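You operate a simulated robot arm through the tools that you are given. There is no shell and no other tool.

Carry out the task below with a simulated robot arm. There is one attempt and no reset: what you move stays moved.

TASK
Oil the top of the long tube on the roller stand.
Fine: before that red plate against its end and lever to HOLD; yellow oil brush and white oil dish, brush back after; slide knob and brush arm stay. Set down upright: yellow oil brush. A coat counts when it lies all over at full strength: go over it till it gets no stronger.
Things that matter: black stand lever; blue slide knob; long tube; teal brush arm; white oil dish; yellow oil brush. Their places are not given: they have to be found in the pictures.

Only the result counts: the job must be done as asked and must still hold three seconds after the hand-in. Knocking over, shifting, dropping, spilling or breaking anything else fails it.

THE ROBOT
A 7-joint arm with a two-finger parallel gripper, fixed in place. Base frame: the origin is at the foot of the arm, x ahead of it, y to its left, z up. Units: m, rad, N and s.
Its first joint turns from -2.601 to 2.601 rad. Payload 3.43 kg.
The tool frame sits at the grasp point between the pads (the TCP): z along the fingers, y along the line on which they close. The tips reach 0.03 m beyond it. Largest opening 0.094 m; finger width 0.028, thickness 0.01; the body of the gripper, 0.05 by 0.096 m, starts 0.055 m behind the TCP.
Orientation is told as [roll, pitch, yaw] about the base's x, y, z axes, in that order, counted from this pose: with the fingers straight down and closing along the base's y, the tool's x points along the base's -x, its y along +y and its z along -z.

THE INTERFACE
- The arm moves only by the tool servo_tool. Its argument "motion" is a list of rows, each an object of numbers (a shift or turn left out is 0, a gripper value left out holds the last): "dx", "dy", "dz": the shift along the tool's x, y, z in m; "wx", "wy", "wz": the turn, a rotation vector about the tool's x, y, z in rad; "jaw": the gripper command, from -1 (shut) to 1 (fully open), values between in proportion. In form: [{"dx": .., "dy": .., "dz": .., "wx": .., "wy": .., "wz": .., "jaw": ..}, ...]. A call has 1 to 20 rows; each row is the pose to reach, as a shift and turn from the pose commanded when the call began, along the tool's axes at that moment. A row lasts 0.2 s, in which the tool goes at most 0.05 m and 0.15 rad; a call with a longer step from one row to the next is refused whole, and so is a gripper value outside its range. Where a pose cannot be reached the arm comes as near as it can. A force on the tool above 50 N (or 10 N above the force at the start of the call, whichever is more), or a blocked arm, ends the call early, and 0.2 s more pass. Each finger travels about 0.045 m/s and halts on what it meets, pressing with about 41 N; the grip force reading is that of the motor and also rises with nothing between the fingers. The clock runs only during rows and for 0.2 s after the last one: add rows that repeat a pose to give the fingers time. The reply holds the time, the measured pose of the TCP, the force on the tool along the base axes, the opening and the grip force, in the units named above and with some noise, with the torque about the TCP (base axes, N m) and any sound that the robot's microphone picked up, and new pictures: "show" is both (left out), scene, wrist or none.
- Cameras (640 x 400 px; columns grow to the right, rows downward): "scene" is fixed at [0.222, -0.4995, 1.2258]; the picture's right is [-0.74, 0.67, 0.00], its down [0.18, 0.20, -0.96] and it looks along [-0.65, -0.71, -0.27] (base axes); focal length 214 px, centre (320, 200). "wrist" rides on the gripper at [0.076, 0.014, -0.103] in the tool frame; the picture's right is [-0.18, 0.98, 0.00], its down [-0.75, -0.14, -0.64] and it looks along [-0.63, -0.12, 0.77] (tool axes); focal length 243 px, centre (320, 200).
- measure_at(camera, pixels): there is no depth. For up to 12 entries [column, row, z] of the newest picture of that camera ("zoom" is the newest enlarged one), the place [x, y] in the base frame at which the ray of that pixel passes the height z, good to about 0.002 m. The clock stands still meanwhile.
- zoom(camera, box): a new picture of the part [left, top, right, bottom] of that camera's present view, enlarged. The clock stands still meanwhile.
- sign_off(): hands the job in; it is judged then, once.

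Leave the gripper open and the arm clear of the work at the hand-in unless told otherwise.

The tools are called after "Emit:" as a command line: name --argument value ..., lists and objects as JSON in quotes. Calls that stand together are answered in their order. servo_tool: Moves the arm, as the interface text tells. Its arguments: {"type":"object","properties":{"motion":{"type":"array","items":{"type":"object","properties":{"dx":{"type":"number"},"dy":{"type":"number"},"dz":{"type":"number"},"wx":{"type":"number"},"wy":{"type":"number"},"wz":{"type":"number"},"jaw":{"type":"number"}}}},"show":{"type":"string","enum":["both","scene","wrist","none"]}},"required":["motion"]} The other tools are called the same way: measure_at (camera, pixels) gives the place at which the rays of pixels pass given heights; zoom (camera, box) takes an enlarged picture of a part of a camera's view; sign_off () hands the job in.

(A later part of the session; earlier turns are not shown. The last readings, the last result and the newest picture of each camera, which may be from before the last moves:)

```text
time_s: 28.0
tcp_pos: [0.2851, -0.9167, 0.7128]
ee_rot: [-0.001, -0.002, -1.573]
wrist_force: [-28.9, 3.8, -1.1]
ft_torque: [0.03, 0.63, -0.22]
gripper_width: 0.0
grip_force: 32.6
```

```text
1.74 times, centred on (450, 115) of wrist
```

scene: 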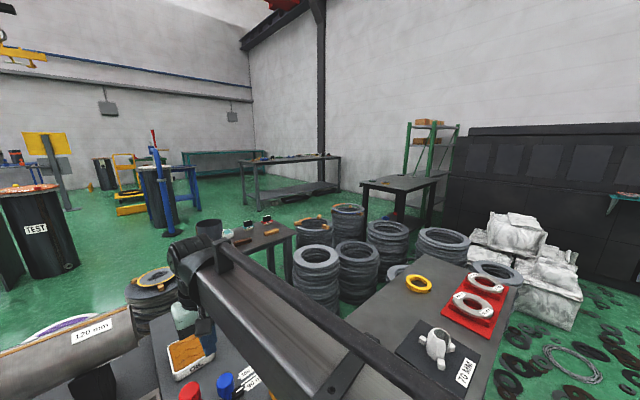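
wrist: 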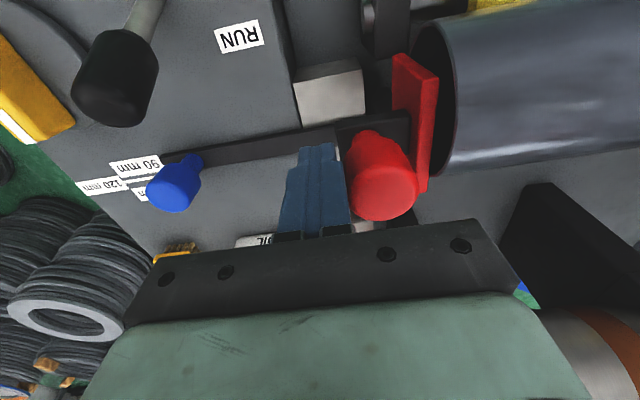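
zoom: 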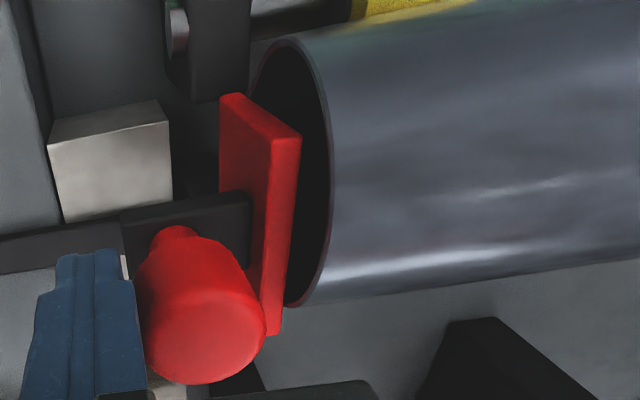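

Force rose to 29 N at TCP x=0.285: the plate has met something. I check whether it truly touches the tube rim by measuring the plate's front edge and rim.

Emit:
measure_at --camera "zoom" --pixels '[[282, 320, 0.675], [300, 142, 0.675], [272, 122, 0.675], [262, 330, 0.675], [300, 306, 0.665], [300, 306, 0.675], [332, 180, 0.685], [332, 180, 0.68], [285, 38, 0.605], [252, 95, 0.605], [252, 95, 0.62]]'

```text
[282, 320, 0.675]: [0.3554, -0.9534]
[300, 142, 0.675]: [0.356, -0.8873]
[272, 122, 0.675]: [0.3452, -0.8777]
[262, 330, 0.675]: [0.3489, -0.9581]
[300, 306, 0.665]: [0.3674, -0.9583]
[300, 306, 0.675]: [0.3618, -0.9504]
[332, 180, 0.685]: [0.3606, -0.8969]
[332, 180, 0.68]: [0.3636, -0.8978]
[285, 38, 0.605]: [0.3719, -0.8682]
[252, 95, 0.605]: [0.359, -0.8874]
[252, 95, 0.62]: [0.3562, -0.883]
```

Plate front x≈0.356 and rim x≈0.36 agree within the measuring error, so it is contact with the tube. I back the fingers off 1 cm and rise to look from another angle.

Emit:
servo_tool --motion '[{"dy": -0.004, "jaw": -1}, {"dy": -0.012, "jaw": -1}, {"dy": -0.015, "dz": -0.04, "jaw": -1}, {"dy": -0.015, "dz": -0.085, "jaw": -1}, {"dy": -0.015, "dz": -0.13, "jaw": -1}, {"dy": -0.015, "dz": -0.13, "jaw": -1}]' --show "both"

Emit:
zoom --camera "wrist" --box '[260, 0, 480, 200]'

```text
time_s: 29.4
tcp_pos: [0.2728, -0.9192, 0.8416]
ee_rot: [0.001, -0.001, -1.571]
wrist_force: [0.6, -0.5, 1.0]
ft_torque: [0.03, -0.02, 0.01]
gripper_width: 0.0
grip_force: 32.9
```

scene: 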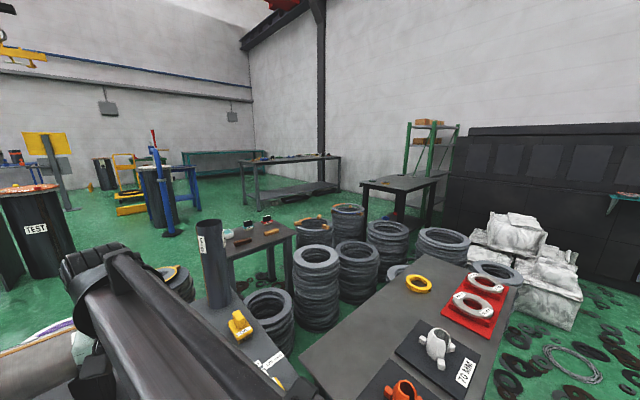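
wrist: 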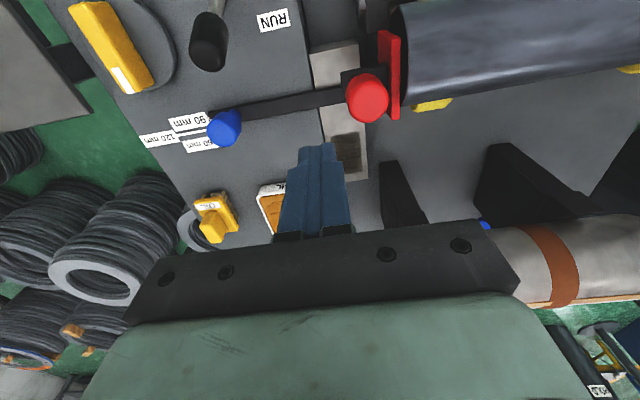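

```text
2.00 times, centred on (370, 100) of wrist
```

zoom: 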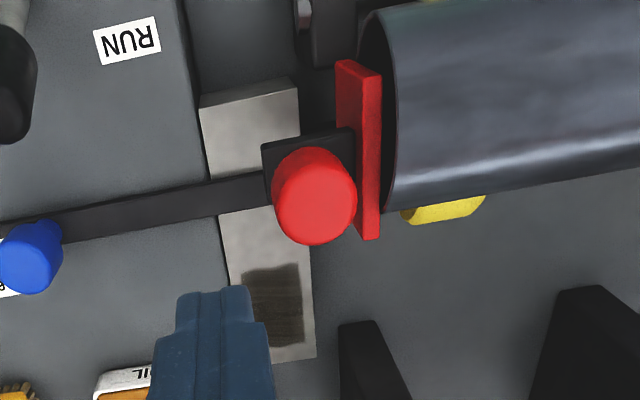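

The plate sits close to the rim, but I want to be sure there is no gap. I measure plate edge and rim in this picture.

Emit:
measure_at --camera "zoom" --pixels '[[380, 225, 0.675], [382, 80, 0.675], [388, 205, 0.66], [388, 205, 0.67], [388, 205, 0.68], [394, 130, 0.685], [394, 130, 0.695], [640, 165, 0.66], [640, 165, 0.67], [362, 25, 0.61], [380, 5, 0.61], [314, 195, 0.73]]'

Emit:
zoom --camera "wrist" --box '[360, 0, 440, 130]'

```text
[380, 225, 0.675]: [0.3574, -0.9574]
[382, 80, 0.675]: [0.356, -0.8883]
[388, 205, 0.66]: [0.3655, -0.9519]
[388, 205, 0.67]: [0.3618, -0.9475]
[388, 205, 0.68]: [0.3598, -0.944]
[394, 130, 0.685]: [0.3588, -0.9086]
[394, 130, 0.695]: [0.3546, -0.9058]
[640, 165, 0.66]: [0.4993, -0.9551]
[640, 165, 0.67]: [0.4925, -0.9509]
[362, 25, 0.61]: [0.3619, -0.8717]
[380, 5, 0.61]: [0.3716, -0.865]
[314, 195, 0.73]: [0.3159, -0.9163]
```

```text
3.08 times, centred on (400, 65) of wrist
```

zoom: 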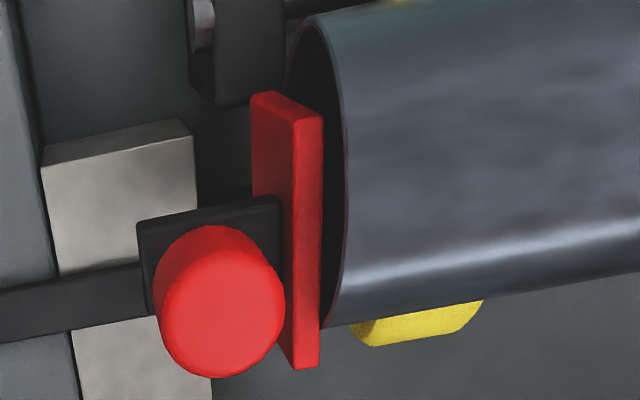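

To pin down the tube end plane I measure five rim points at two heights each in this enlarged picture.

Emit:
measure_at --camera "zoom" --pixels '[[320, 16, 0.6], [320, 16, 0.66], [343, 100, 0.64], [343, 100, 0.7], [350, 180, 0.65], [350, 180, 0.71], [345, 260, 0.64], [345, 260, 0.7], [325, 327, 0.62], [325, 327, 0.68], [292, 60, 0.58], [292, 60, 0.64]]'

```text
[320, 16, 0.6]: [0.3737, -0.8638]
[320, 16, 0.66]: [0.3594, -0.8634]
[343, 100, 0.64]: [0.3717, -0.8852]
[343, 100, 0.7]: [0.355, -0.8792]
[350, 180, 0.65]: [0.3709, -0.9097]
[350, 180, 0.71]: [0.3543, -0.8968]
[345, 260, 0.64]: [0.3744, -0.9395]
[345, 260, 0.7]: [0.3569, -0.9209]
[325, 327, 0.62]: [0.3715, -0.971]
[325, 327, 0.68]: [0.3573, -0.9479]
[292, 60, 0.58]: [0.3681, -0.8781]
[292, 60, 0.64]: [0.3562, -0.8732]
```

The rim fit with a 90 mm tube gives end x≈0.3565, matching the plate face: contact confirmed. Next the lever: with shut fingers I go to its -y side at (0.166,-0.917) and lower to z≈0.665.

Emit:
servo_tool --motion '[{"dy": -0.036, "jaw": -1}, {"dy": -0.072, "jaw": -1}, {"dy": -0.107, "jaw": -1}, {"dy": -0.107, "dz": 0.044, "jaw": -1}, {"dy": -0.107, "dz": 0.088, "jaw": -1}, {"dy": -0.107, "dz": 0.132, "jaw": -1}, {"dy": -0.107, "dz": 0.132, "jaw": -1}]' --show "wrist"

```text
time_s: 31.0
tcp_pos: [0.1627, -0.9155, 0.7107]
ee_rot: [0.0, -0.001, -1.572]
wrist_force: [-0.9, -0.7, 0.5]
ft_torque: [-0.02, -0.02, 0.0]
gripper_width: 0.0001
grip_force: 33.4
```

wrist: 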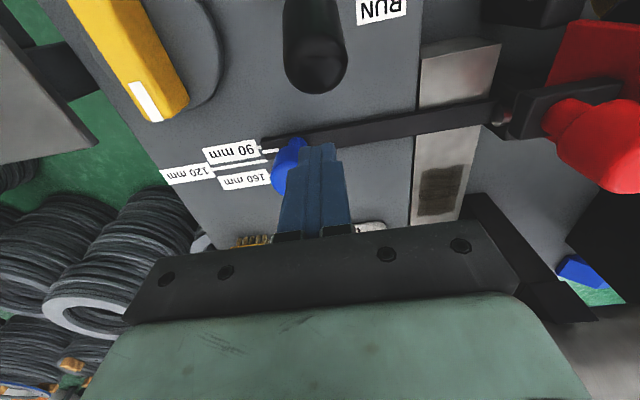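

The blue knob is close at the left of the fingers (290,165), so I shift 9 mm in +x and 6 mm in +y before lowering to z≈0.668.

Emit:
servo_tool --motion '[{"dx": 0.006, "dy": 0.009, "jaw": -1}, {"dx": 0.006, "dy": 0.009, "dz": 0.02, "jaw": -1}, {"dx": 0.006, "dy": 0.009, "dz": 0.042, "jaw": -1}, {"dx": 0.006, "dy": 0.009, "dz": 0.042, "jaw": -1}]' --show "wrist"

```text
time_s: 32.0
tcp_pos: [0.1744, -0.9122, 0.6679]
ee_rot: [0.001, -0.001, -1.571]
wrist_force: [-0.6, 0.6, 0.1]
ft_torque: [-0.01, 0.0, -0.02]
gripper_width: 0.0002
grip_force: 32.5
```

wrist: 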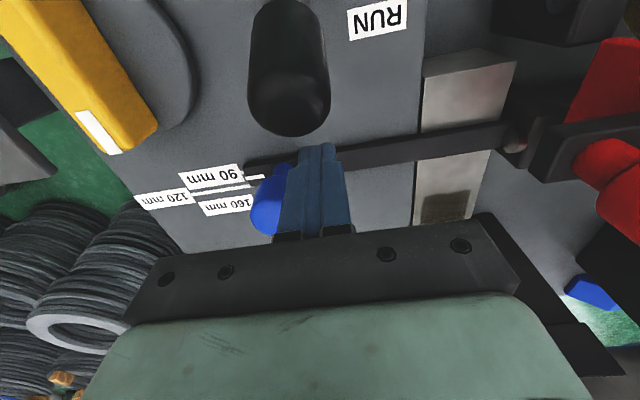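

The lever handle is just ahead (290,90). I centre on it (−7 mm x) and push in +y for about 0.07 m.

Emit:
servo_tool --motion '[{"dx": 0.008, "dy": -0.003, "jaw": -1}, {"dx": 0.016, "dy": -0.007, "jaw": -1}, {"dx": 0.025, "dy": -0.007, "jaw": -1}, {"dx": 0.035, "dy": -0.007, "jaw": -1}, {"dx": 0.045, "dy": -0.007, "jaw": -1}, {"dx": 0.055, "dy": -0.007, "jaw": -1}, {"dx": 0.065, "dy": -0.007, "jaw": -1}]' --show "wrist"

```text
time_s: 33.6
tcp_pos: [0.1675, -0.8458, 0.6689]
ee_rot: [0.0, -0.002, -1.571]
wrist_force: [0.0, -0.3, -0.6]
ft_torque: [-0.01, 0.0, -0.02]
gripper_width: 0.0
grip_force: 32.2
```

wrist: 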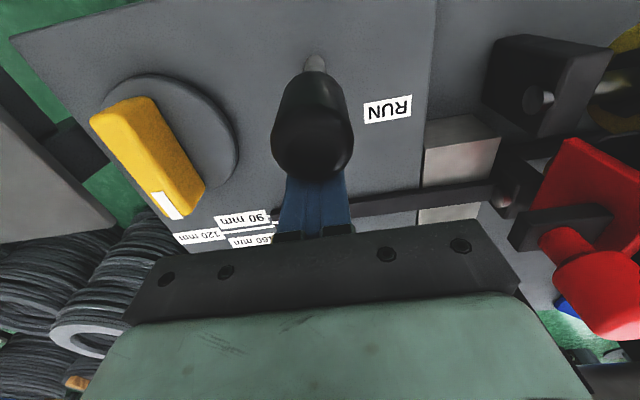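

The lever follows the fingers with almost no force. I keep pushing 0.05 m more in +y.

Emit:
servo_tool --motion '[{"dx": 0.01, "jaw": -1}, {"dx": 0.02, "jaw": -1}, {"dx": 0.03, "jaw": -1}, {"dx": 0.04, "jaw": -1}, {"dx": 0.05, "jaw": -1}]' --show "wrist"

```text
time_s: 34.8
tcp_pos: [0.1673, -0.8004, 0.6691]
ee_rot: [0.002, -0.009, -1.57]
wrist_force: [0.1, -25.3, 2.6]
ft_torque: [-0.7, -0.13, -0.06]
gripper_width: 0.0
grip_force: 33.6
```

wrist: 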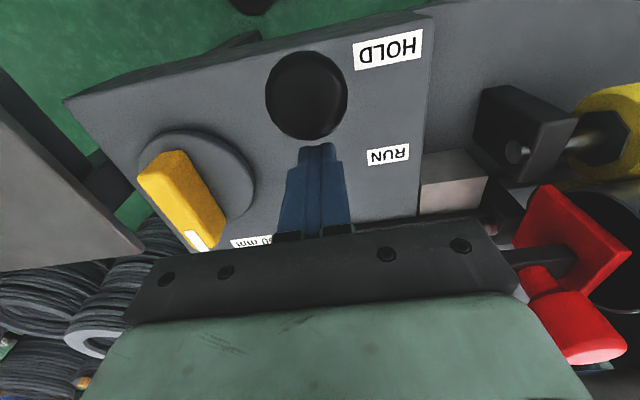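

A 25 N reaction means the lever has hit its stop by the HOLD label. I back off, rise and look.

Emit:
servo_tool --motion '[{"dx": -0.01, "jaw": -1}, {"dx": -0.025, "jaw": -1}, {"dx": -0.025, "dz": -0.045, "jaw": -1}, {"dx": -0.025, "dz": -0.09, "jaw": -1}, {"dx": -0.025, "dz": -0.135, "jaw": -1}, {"dx": -0.025, "dz": -0.18, "jaw": -1}, {"dx": -0.025, "dz": -0.18, "jaw": -1}]' --show "both"

Emit:
zoom --camera "wrist" --box '[180, 0, 480, 200]'

```text
time_s: 36.4
tcp_pos: [0.165, -0.822, 0.8483]
ee_rot: [0.0, -0.002, -1.571]
wrist_force: [0.1, -0.7, 0.2]
ft_torque: [-0.01, 0.0, 0.0]
gripper_width: 0.0
grip_force: 32.9
```

scene: 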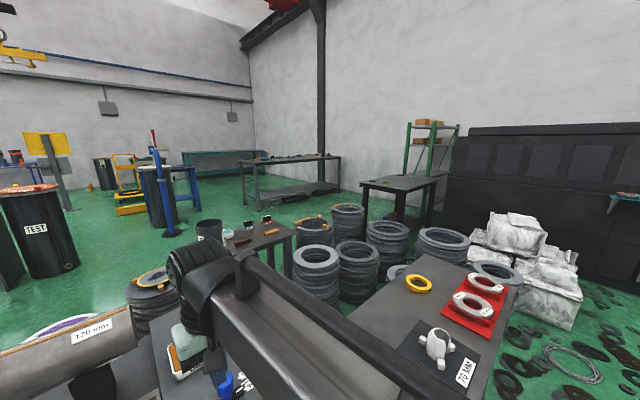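
wrist: 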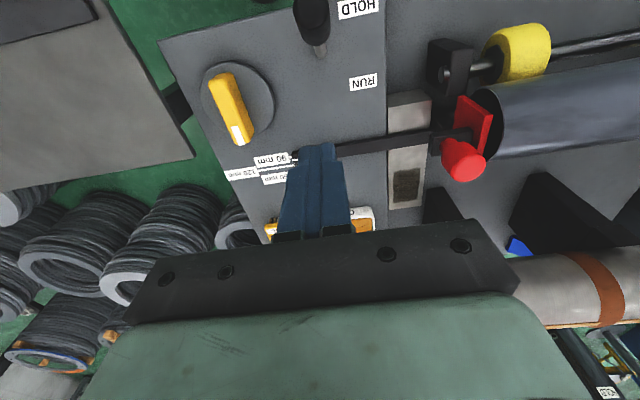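

```text
2.00 times, centred on (330, 100) of wrist
```

zoom: 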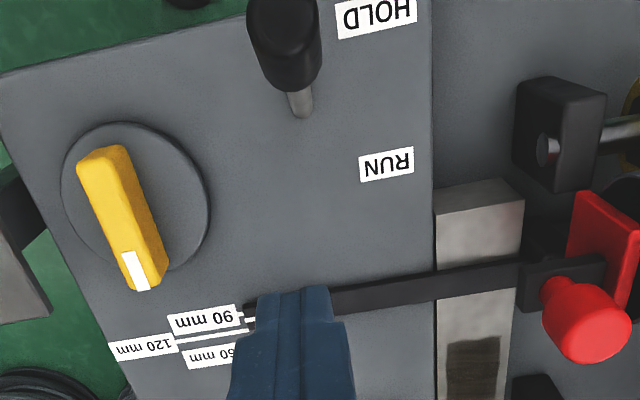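

The lever stands at HOLD. Before gripping the brush I test which tilt reaches the far tube end: I move to (0.60,-0.85,0.95) with tilt 0.7 and look at the tube there too.

Emit:
servo_tool --motion '[{"dx": -0.003, "dy": 0.0435, "dz": -0.01, "wy": -0.07, "jaw": -1}, {"dx": -0.006, "dy": 0.087, "dz": -0.02, "wy": -0.14, "jaw": -1}, {"dx": -0.009, "dy": 0.1305, "dz": -0.03, "wy": -0.21, "jaw": -1}, {"dx": -0.012, "dy": 0.174, "dz": -0.04, "wy": -0.28, "jaw": -1}, {"dx": -0.015, "dy": 0.2175, "dz": -0.05, "wy": -0.35, "jaw": -1}, {"dx": -0.018, "dy": 0.261, "dz": -0.06, "wy": -0.42, "jaw": -1}, {"dx": -0.021, "dy": 0.3045, "dz": -0.07, "wy": -0.49, "jaw": -1}, {"dx": -0.024, "dy": 0.348, "dz": -0.08, "wy": -0.56, "jaw": -1}, {"dx": -0.027, "dy": 0.3915, "dz": -0.09, "wy": -0.63, "jaw": -1}, {"dx": -0.03, "dy": 0.435, "dz": -0.1, "wy": -0.7, "jaw": -1}, {"dx": -0.03, "dy": 0.435, "dz": -0.1, "wy": -0.7, "jaw": -1}]' --show "both"

```text
time_s: 38.8
tcp_pos: [0.6016, -0.8508, 0.9473]
ee_rot: [0.002, -0.703, -1.57]
wrist_force: [0.7, -0.4, 0.2]
ft_torque: [-0.01, -0.01, -0.02]
gripper_width: 0.0
grip_force: 32.4
```

scene: 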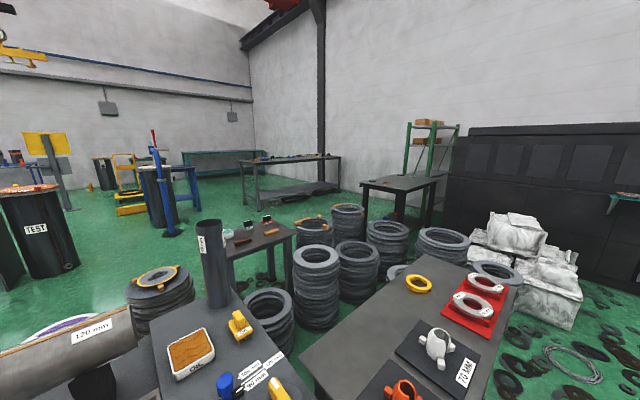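
wrist: 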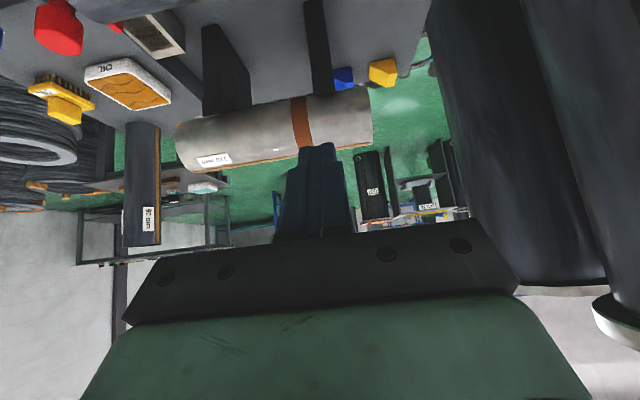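

Reached. Before going lower at the far end I want to see what stands there (teal arm, dark cylinders), so I turn the tool about the vertical by 0.77 rad toward +x.

Emit:
servo_tool --motion '[{"wx": -0.083, "wz": -0.098, "jaw": -1}, {"wx": -0.165, "wz": -0.196, "jaw": -1}, {"wx": -0.248, "wz": -0.2945, "jaw": -1}, {"wx": -0.331, "wz": -0.393, "jaw": -1}, {"wx": -0.413, "wz": -0.491, "jaw": -1}, {"wx": -0.496, "wz": -0.589, "jaw": -1}, {"wx": -0.496, "wz": -0.589, "jaw": -1}]' --show "wrist"

```text
time_s: 40.4
tcp_pos: [0.6002, -0.8505, 0.9492]
ee_rot: [0.0, -0.702, -0.798]
wrist_force: [0.2, 0.3, -0.2]
ft_torque: [-0.01, -0.01, 0.03]
gripper_width: 0.0
grip_force: 33.1
```

wrist: 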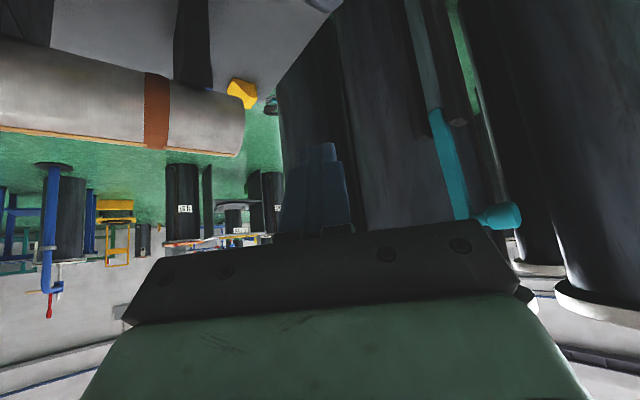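

The teal arm starts near (0.935,-0.944,0.77), well beyond the tube's end, so there is room. I turn back and test reaching (0.71,-0.907,0.82) with tilt 0.7 above the tube's far end.

Emit:
servo_tool --motion '[{"wx": 0.083, "wz": 0.098, "jaw": -1}, {"wx": 0.165, "wz": 0.196, "jaw": -1}, {"wx": 0.248, "wz": 0.2945, "jaw": -1}, {"wx": 0.331, "wz": 0.393, "jaw": -1}, {"wx": 0.413, "wz": 0.491, "jaw": -1}, {"wx": 0.496, "wz": 0.589, "jaw": -1}, {"wx": 0.496, "wz": 0.589, "jaw": -1}]' --show "none"

Emit:
servo_tool --motion '[{"dx": 0.0095, "dy": 0.0275, "dz": 0.0337, "jaw": -1}, {"dx": 0.0191, "dy": 0.055, "dz": 0.0674, "jaw": -1}, {"dx": 0.0286, "dy": 0.0825, "dz": 0.101, "jaw": -1}, {"dx": 0.0382, "dy": 0.11, "dz": 0.1347, "jaw": -1}, {"dx": 0.0382, "dy": 0.11, "dz": 0.1347, "jaw": -1}]' --show "both"

```text
time_s: 42.0
tcp_pos: [0.6016, -0.8497, 0.9494]
ee_rot: [0.001, -0.701, -1.572]
wrist_force: [-0.1, -0.2, -0.4]
ft_torque: [0.03, -0.02, 0.01]
gripper_width: 0.0
grip_force: 33.0
```

```text
time_s: 43.2
tcp_pos: [0.7114, -0.9111, 0.8207]
ee_rot: [0.002, -0.703, -1.571]
wrist_force: [-0.3, 0.1, 0.2]
ft_torque: [0.02, -0.03, -0.01]
gripper_width: 0.0
grip_force: 33.1
```

scene: 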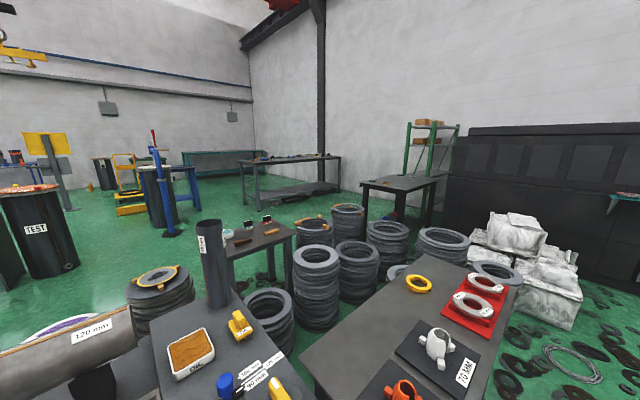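
wrist: 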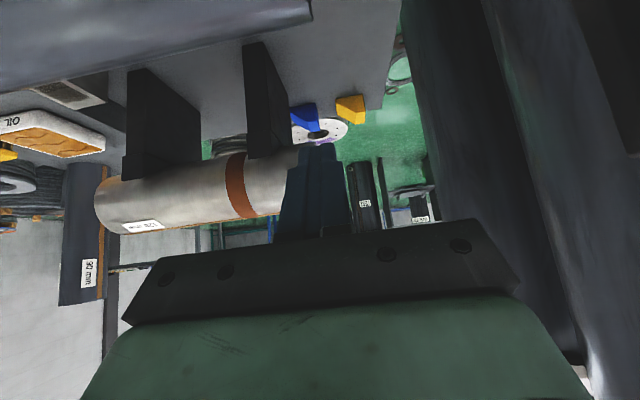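

Reached without error. I measure the tube's far end (312,15) and lower 0.04 m more to check the working height is reachable here.

Emit:
measure_at --camera "wrist" --pixels '[[312, 15, 0.66], [312, 15, 0.68], [308, 3, 0.66], [308, 3, 0.69], [100, 82, 0.67], [100, 82, 0.66]]'

Emit:
servo_tool --motion '[{"dx": 0.0145, "dz": 0.0172, "jaw": -1}, {"dx": 0.029, "dz": 0.0344, "jaw": -1}, {"dx": 0.029, "dz": 0.0344, "jaw": -1}]' --show "wrist"

```text
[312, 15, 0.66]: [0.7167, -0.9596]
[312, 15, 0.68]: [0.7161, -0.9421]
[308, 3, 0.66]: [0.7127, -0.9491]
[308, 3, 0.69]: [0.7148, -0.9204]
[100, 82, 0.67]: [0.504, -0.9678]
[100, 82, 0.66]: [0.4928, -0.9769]
```

```text
time_s: 44.0
tcp_pos: [0.7113, -0.9098, 0.7754]
ee_rot: [0.003, -0.701, -1.573]
wrist_force: [0.2, -0.3, -0.4]
ft_torque: [0.0, -0.04, -0.02]
gripper_width: 0.0
grip_force: 33.0
```

wrist: 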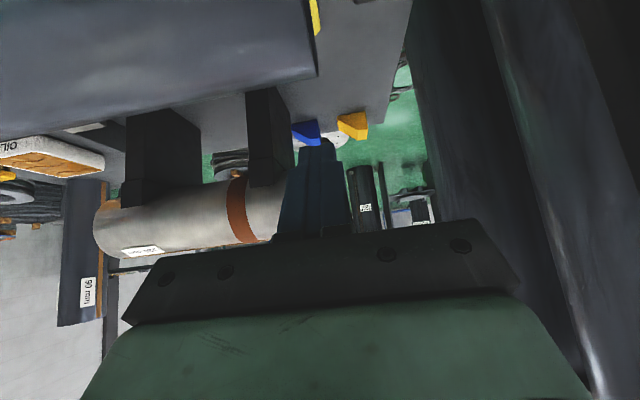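

The tube ends at x≈0.717 and all of it is reachable at tilt 0.7. Now I rise and cross to above the brush at about (0.022,-1.01,0.90), opening the fingers.

Emit:
servo_tool --motion '[{"dx": -0.0268, "dz": -0.0319, "jaw": -1}, {"dx": -0.0537, "dz": -0.0637, "jaw": -1}, {"dx": -0.0805, "dz": -0.0956, "jaw": -1}, {"dx": -0.0856, "dy": -0.0459, "dz": -0.0913, "jaw": 1}, {"dx": -0.0907, "dy": -0.0919, "dz": -0.087, "jaw": 1}, {"dx": -0.0958, "dy": -0.1378, "dz": -0.0827, "jaw": 1}, {"dx": -0.1009, "dy": -0.1837, "dz": -0.0784, "jaw": 1}, {"dx": -0.106, "dy": -0.2297, "dz": -0.0742, "jaw": 1}, {"dx": -0.1111, "dy": -0.2756, "dz": -0.0699, "jaw": 1}, {"dx": -0.1162, "dy": -0.3215, "dz": -0.0656, "jaw": 1}, {"dx": -0.1213, "dy": -0.3675, "dz": -0.0613, "jaw": 1}, {"dx": -0.1264, "dy": -0.4134, "dz": -0.057, "jaw": 1}, {"dx": -0.1315, "dy": -0.4593, "dz": -0.0527, "jaw": 1}, {"dx": -0.1366, "dy": -0.5053, "dz": -0.0484, "jaw": 1}, {"dx": -0.1417, "dy": -0.5512, "dz": -0.0441, "jaw": 1}, {"dx": -0.1468, "dy": -0.5971, "dz": -0.0398, "jaw": 1}, {"dx": -0.1519, "dy": -0.6431, "dz": -0.0355, "jaw": 1}, {"dx": -0.157, "dy": -0.689, "dz": -0.0312, "jaw": 1}, {"dx": -0.157, "dy": -0.689, "dz": -0.0312, "jaw": 1}]' --show "both"

Emit:
zoom --camera "wrist" --box '[250, 0, 450, 150]'

```text
time_s: 48.0
tcp_pos: [0.0198, -1.0056, 0.901]
ee_rot: [0.001, -0.702, -1.572]
wrist_force: [0.1, -0.7, -1.0]
ft_torque: [0.0, 0.02, 0.03]
gripper_width: 0.094
grip_force: 0.0
```

scene: 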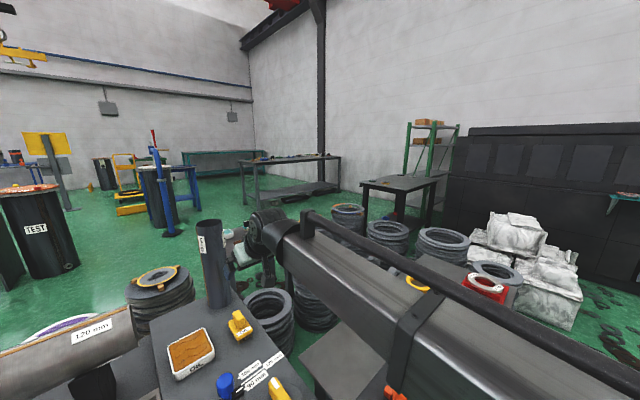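
wrist: 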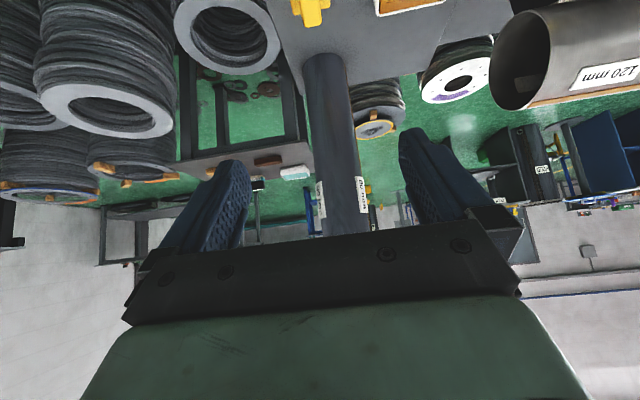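

```text
2.67 times, centred on (350, 75) of wrist
```

zoom: 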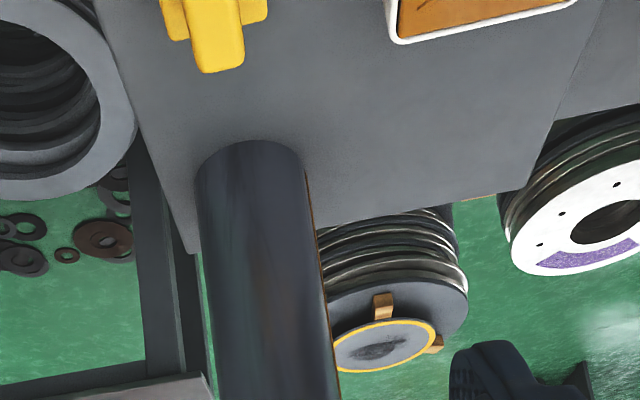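

I approach along the tool axis: going to the pre-grasp point (0.022,-1.06,0.73), from where the brush handle should be visible between the fingers.

Emit:
servo_tool --motion '[{"dx": 0.0172, "dy": 0.0005, "dz": 0.0414, "jaw": 1}, {"dx": 0.0344, "dy": 0.001, "dz": 0.0828, "jaw": 1}, {"dx": 0.0516, "dy": 0.0015, "dz": 0.1242, "jaw": 1}, {"dx": 0.0688, "dy": 0.002, "dz": 0.1656, "jaw": 1}, {"dx": 0.0688, "dy": 0.002, "dz": 0.1656, "jaw": 1}]' --show "both"

Emit:
zoom --camera "wrist" --box '[250, 0, 450, 150]'

Emit:
zoom --camera "scene" --box '[200, 280, 300, 350]'

```text
time_s: 49.2
tcp_pos: [0.0271, -1.0612, 0.7304]
ee_rot: [0.002, -0.703, -1.574]
wrist_force: [0.1, 0.1, -0.5]
ft_torque: [0.03, 0.04, -0.04]
gripper_width: 0.094
grip_force: 0.0
```

scene: 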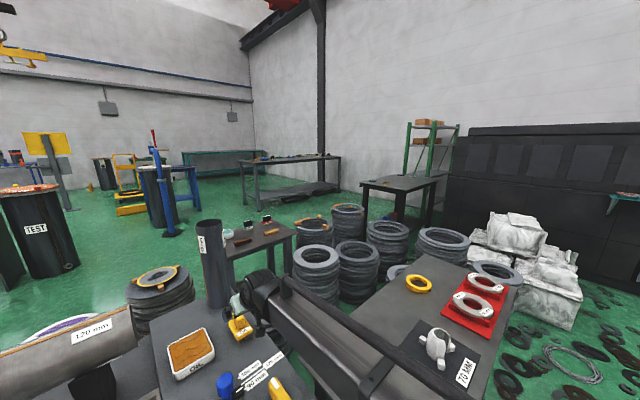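
wrist: 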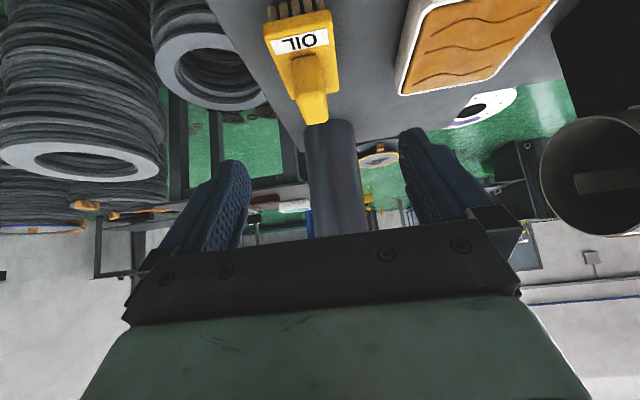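

```text
2.67 times, centred on (350, 75) of wrist
```

zoom: 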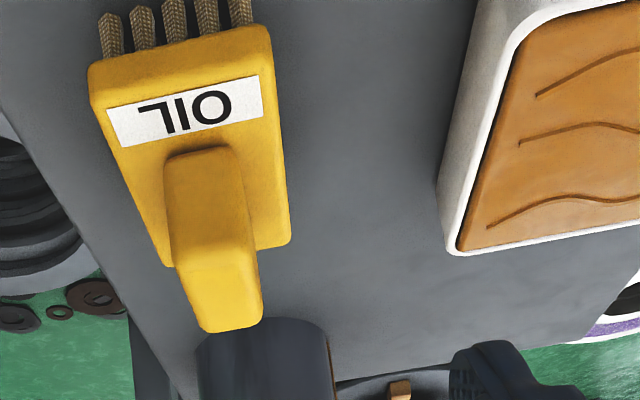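

```text
5.71 times, centred on (250, 315) of scene
```

zoom: 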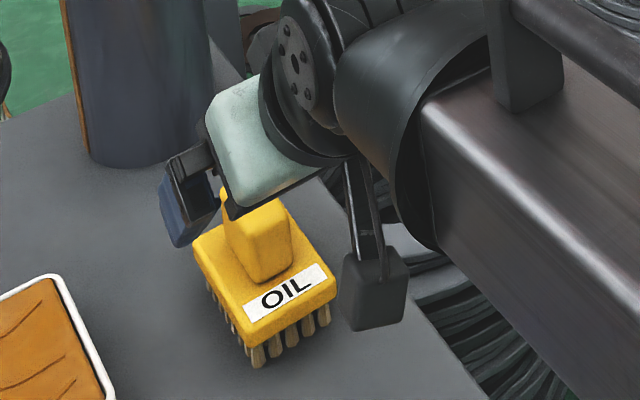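

The handle is a box on the block; bright top face at zoom (175–262, 245–332). I measure its corners at candidate heights.

Emit:
measure_at --camera "wrist" --pixels '[[295.6, 98, 0.64], [325.6, 92, 0.64], [305, 124, 0.64], [328, 121, 0.64], [295.6, 98, 0.66], [325.6, 92, 0.66], [305, 124, 0.66], [328, 121, 0.66], [292, 58, 0.598], [319, 55, 0.598], [264, 26, 0.598], [331, 10, 0.598]]'

Emit:
measure_at --camera "zoom" --pixels '[[262, 283, 0.598], [295, 265, 0.598], [245, 347, 0.598], [335, 295, 0.598], [195, 248, 0.598], [290, 213, 0.64], [257, 232, 0.64], [290, 213, 0.66], [257, 232, 0.66], [257, 366, 0.556], [325, 324, 0.556]]'

```text
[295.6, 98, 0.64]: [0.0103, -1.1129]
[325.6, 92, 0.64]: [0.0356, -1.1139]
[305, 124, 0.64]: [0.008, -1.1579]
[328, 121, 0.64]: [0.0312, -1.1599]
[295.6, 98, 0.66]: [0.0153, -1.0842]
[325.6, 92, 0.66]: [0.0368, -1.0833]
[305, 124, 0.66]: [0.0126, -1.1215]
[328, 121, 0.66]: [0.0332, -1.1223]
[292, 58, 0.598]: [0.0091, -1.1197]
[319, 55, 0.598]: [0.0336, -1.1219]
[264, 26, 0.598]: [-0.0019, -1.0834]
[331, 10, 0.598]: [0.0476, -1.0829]
```

```text
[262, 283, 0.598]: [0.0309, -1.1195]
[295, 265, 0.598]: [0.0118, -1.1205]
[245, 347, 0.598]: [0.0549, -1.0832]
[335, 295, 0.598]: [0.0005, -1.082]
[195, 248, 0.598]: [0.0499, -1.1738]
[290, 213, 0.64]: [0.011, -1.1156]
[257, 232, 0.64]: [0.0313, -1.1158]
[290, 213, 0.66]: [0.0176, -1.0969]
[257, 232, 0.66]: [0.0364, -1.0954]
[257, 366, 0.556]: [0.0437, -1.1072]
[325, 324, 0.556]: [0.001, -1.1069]
```

Handle: x 0.010–0.034, y -1.12…-1.16, top z≈0.637; block top z≈0.598. I align at the pre-grasp point (0.022,-1.066,0.711) 0.1 m back along the tool axis, and re-read the pose.

Emit:
servo_tool --motion '[{"dx": 0.0094, "dy": -0.0015, "dz": 0.018, "jaw": 1}, {"dx": 0.0094, "dy": -0.0015, "dz": 0.018, "jaw": 1}]' --show "wrist"

Emit:
measure_at --camera "wrist" --pixels '[[320, 187, 0.711], [320, 187, 0.7]]'

Emit:
zoom --camera "wrist" --box '[220, 0, 440, 200]'

```text
time_s: 49.8
tcp_pos: [0.0239, -1.0644, 0.7088]
ee_rot: [0.003, -0.702, -1.572]
wrist_force: [-0.4, 0.4, 0.1]
ft_torque: [-0.01, -0.01, 0.0]
gripper_width: 0.0939
grip_force: 0.1
```

wrist: 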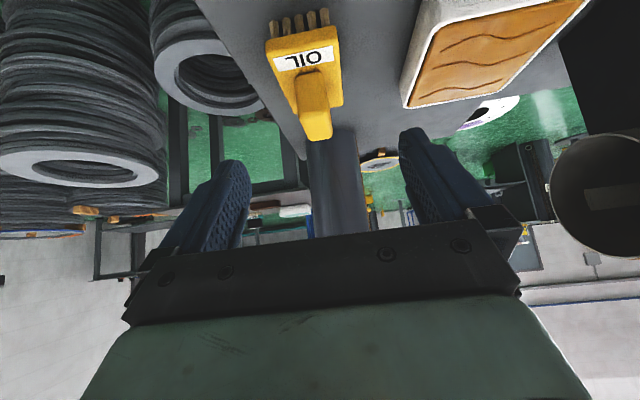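

```text
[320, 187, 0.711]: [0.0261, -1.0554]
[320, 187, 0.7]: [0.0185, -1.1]
```

```text
2.00 times, centred on (330, 100) of wrist
```

zoom: 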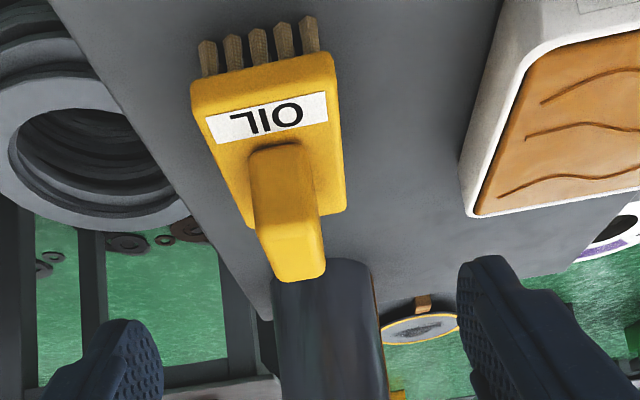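

Aligned. I advance along the tool axis by 0.07 m first, then look.

Emit:
servo_tool --motion '[{"dx": -0.0007, "dy": -0.0005, "dz": 0.025, "jaw": 1}, {"dx": -0.0014, "dy": -0.001, "dz": 0.05, "jaw": 1}, {"dx": -0.002, "dy": -0.0015, "dz": 0.072, "jaw": 1}, {"dx": -0.002, "dy": -0.0015, "dz": 0.072, "jaw": 1}]' --show "both"

Emit:
zoom --camera "scene" --box '[200, 280, 300, 350]'

```text
time_s: 50.8
tcp_pos: [0.021, -1.1157, 0.656]
ee_rot: [0.002, -0.7, -1.573]
wrist_force: [0.7, 1.1, -0.9]
ft_torque: [0.02, 0.02, 0.01]
gripper_width: 0.094
grip_force: 0.0
```

scene: 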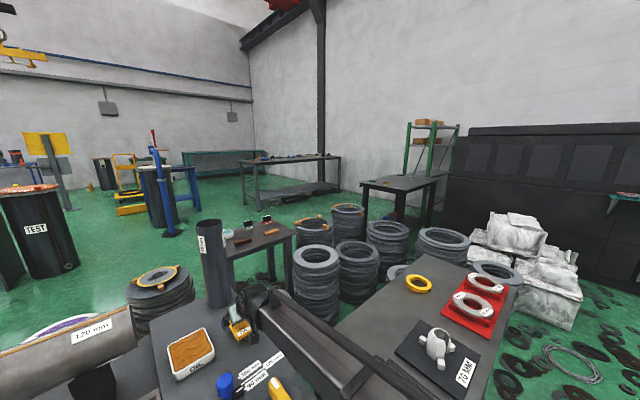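
wrist: 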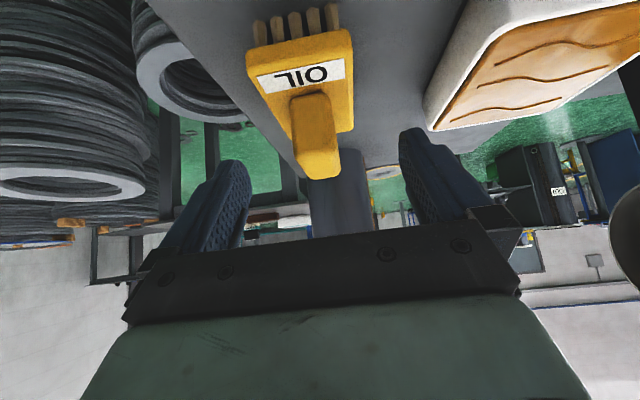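

```text
5.71 times, centred on (250, 315) of scene
```

zoom: 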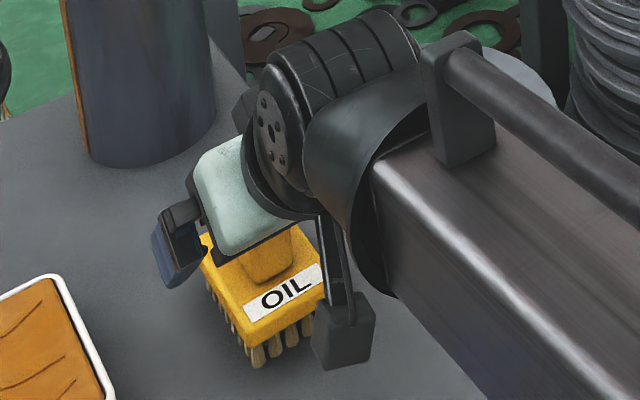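

The fingers straddle the handle with no contact. I advance the last 0.027 m and then close.

Emit:
servo_tool --motion '[{"dz": 0.014, "jaw": 1}, {"dz": 0.026, "jaw": 1}, {"dz": 0.026, "jaw": 1}]' --show "wrist"

```text
time_s: 51.6
tcp_pos: [0.0222, -1.1311, 0.6371]
ee_rot: [0.001, -0.702, -1.572]
wrist_force: [-0.4, 0.3, 0.0]
ft_torque: [0.02, 0.0, 0.0]
gripper_width: 0.094
grip_force: 0.1
```

wrist: 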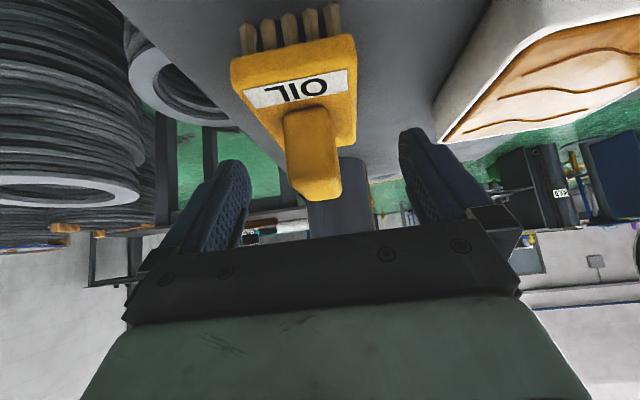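

Good alignment (handle centre at column ≈316, TCP at 320). I shift 2 mm and close the gripper on the handle.

Emit:
servo_tool --motion '[{"dy": -0.0015, "dz": 0.001, "jaw": 1}, {"dy": -0.0015, "dz": 0.001, "jaw": -1}, {"dy": -0.0015, "dz": 0.001, "jaw": -1}, {"dy": -0.0015, "dz": 0.001, "jaw": -1}, {"dy": -0.0015, "dz": 0.001, "jaw": -1}, {"dy": -0.0015, "dz": 0.001, "jaw": -1}, {"dy": -0.0015, "dz": 0.001, "jaw": -1}]' --show "both"

```text
time_s: 53.2
tcp_pos: [0.0209, -1.1329, 0.637]
ee_rot: [0.003, -0.701, -1.573]
wrist_force: [0.1, -0.6, 0.6]
ft_torque: [-0.06, 0.04, -0.04]
gripper_width: 0.0297
grip_force: 41.0
```

scene: 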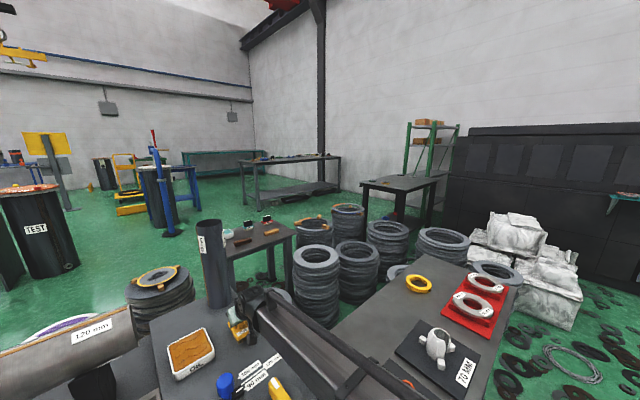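
wrist: 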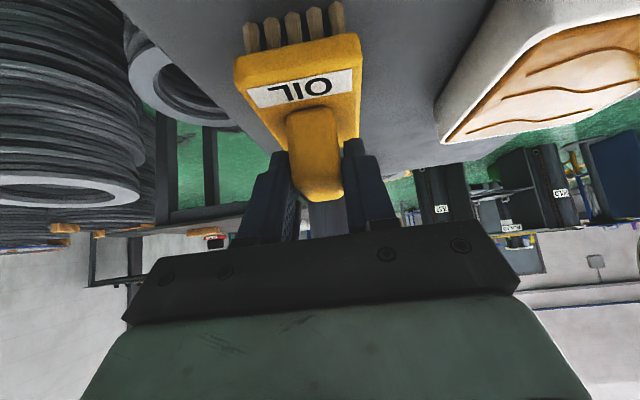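

The handle is held (opening 0.030 m, 41 N). I lift the brush 0.10 m straight up and check it, and enlarge the dish in the scene picture.

Emit:
servo_tool --motion '[{"dx": -0.0161, "dz": -0.0191, "jaw": -1}, {"dx": -0.0322, "dz": -0.0383, "jaw": -1}, {"dx": -0.0483, "dz": -0.0574, "jaw": -1}, {"dx": -0.0644, "dz": -0.0765, "jaw": -1}, {"dx": -0.0644, "dz": -0.0765, "jaw": -1}]' --show "both"

Emit:
zoom --camera "scene" --box '[150, 310, 270, 400]'

Emit:
zoom --camera "wrist" --box '[200, 0, 520, 200]'

```text
time_s: 54.4
tcp_pos: [0.0212, -1.1322, 0.7362]
ee_rot: [0.002, -0.7, -1.573]
wrist_force: [0.5, -0.4, -2.3]
ft_torque: [0.02, -0.01, 0.0]
gripper_width: 0.0297
grip_force: 41.0
```

scene: 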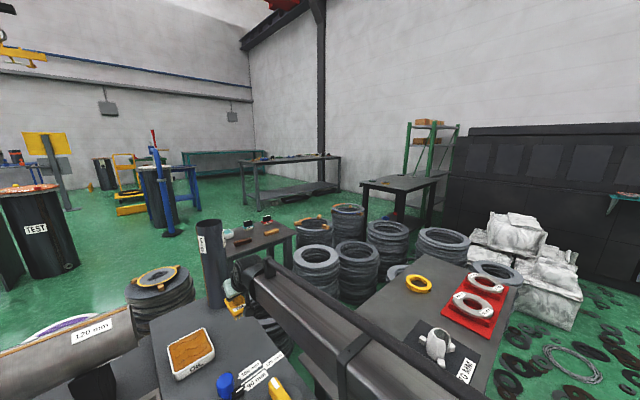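
wrist: 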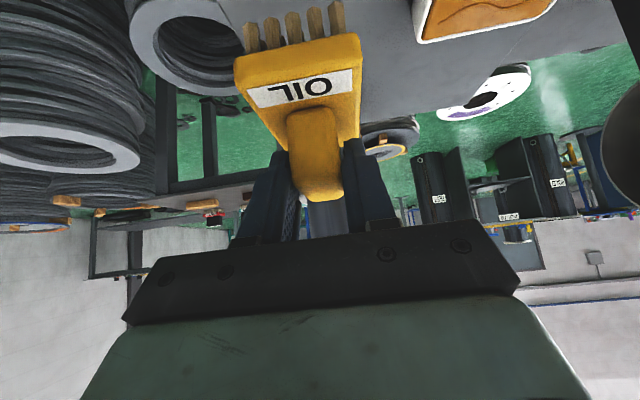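

```text
4.44 times, centred on (210, 355) of scene
```

zoom: 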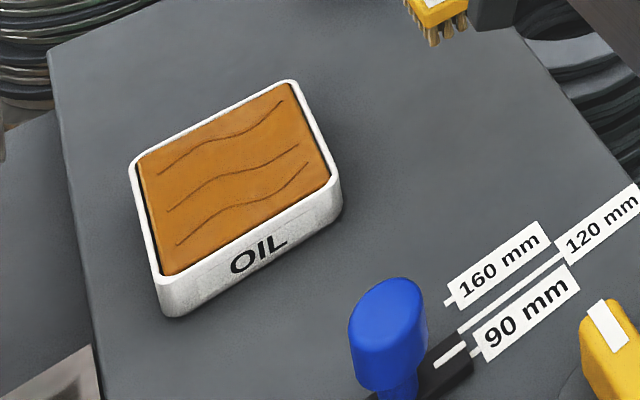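

```text
2.00 times, centred on (360, 100) of wrist
```

zoom: 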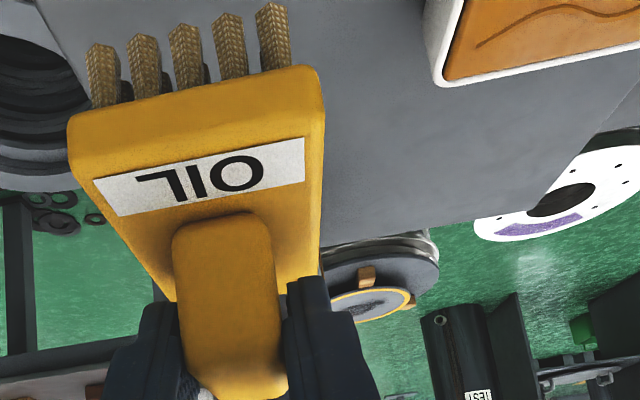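

The brush is held rigidly and upright. I measure the dish outline (base and rim) in the enlarged scene picture.

Emit:
zoom --camera "scene" --box '[150, 310, 270, 400]'

Emit:
measure_at --camera "zoom" --pixels '[[172, 317, 0.556], [338, 218, 0.556], [160, 280, 0.576], [160, 280, 0.586], [335, 180, 0.576], [335, 180, 0.586], [130, 163, 0.576], [130, 163, 0.586], [292, 80, 0.576], [292, 80, 0.586], [235, 180, 0.575], [235, 180, 0.57]]'

```text
4.44 times, centred on (210, 355) of scene
```

zoom: 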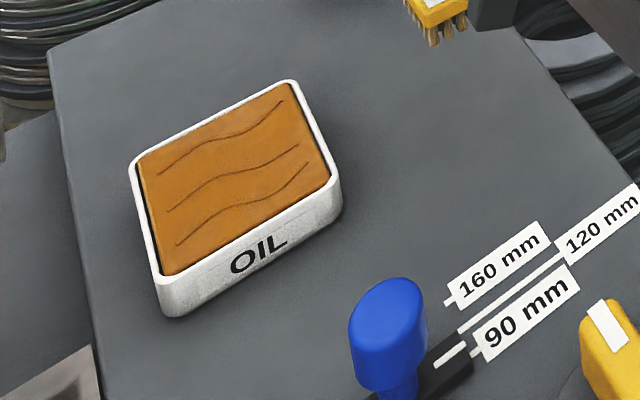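

```text
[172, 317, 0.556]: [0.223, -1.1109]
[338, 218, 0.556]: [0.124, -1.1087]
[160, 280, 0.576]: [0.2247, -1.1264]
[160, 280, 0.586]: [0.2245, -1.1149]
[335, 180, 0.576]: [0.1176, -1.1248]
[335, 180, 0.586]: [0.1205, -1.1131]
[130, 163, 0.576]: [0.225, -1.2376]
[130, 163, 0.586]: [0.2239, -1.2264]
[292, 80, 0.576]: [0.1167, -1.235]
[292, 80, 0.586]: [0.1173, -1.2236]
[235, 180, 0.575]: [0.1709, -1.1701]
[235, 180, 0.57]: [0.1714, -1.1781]
```

Dish: x 0.119–0.224, y -1.111…-1.224, rim z≈0.588, centre (0.171,-1.168). Bristle tips are 0.081 m below the TCP. I move above the dish centre.

Emit:
servo_tool --motion '[{"dx": -0.0069, "dy": 0.0375, "dz": 0.0058, "jaw": -1}, {"dx": -0.0138, "dy": 0.075, "dz": 0.0116, "jaw": -1}, {"dx": -0.0206, "dy": 0.1125, "dz": 0.0174, "jaw": -1}, {"dx": -0.0275, "dy": 0.15, "dz": 0.0232, "jaw": -1}, {"dx": -0.0275, "dy": 0.15, "dz": 0.0232, "jaw": -1}]' --show "both"

Emit:
zoom --camera "wrist" --box '[200, 0, 520, 200]'

Emit:
zoom --camera "scene" --box '[130, 310, 250, 400]'

```text
time_s: 55.6
tcp_pos: [0.1715, -1.168, 0.7374]
ee_rot: [0.002, -0.701, -1.571]
wrist_force: [-0.2, -0.1, -1.8]
ft_torque: [0.04, 0.02, -0.02]
gripper_width: 0.0294
grip_force: 41.0
```

scene: 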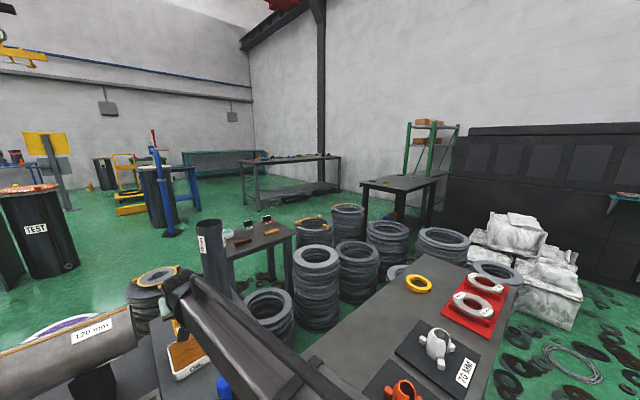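
wrist: 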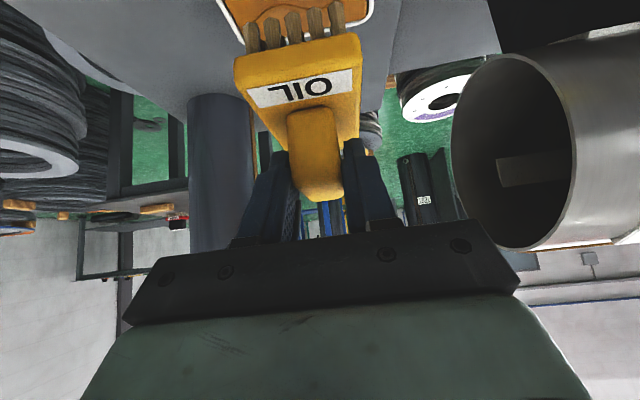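

```text
2.00 times, centred on (360, 100) of wrist
```

zoom: 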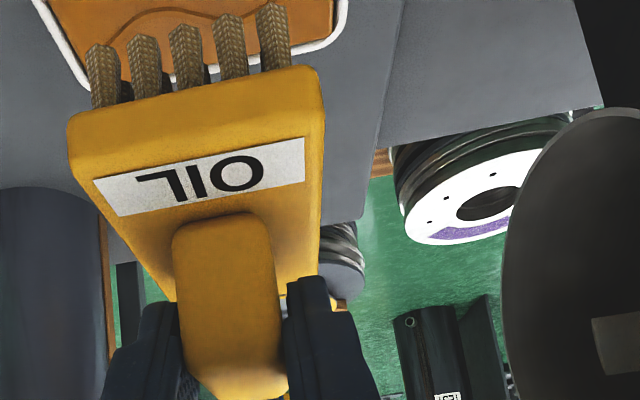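

```text
4.44 times, centred on (190, 355) of scene
```

zoom: 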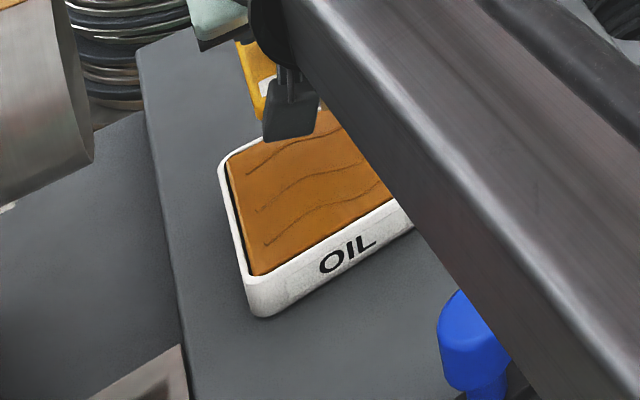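

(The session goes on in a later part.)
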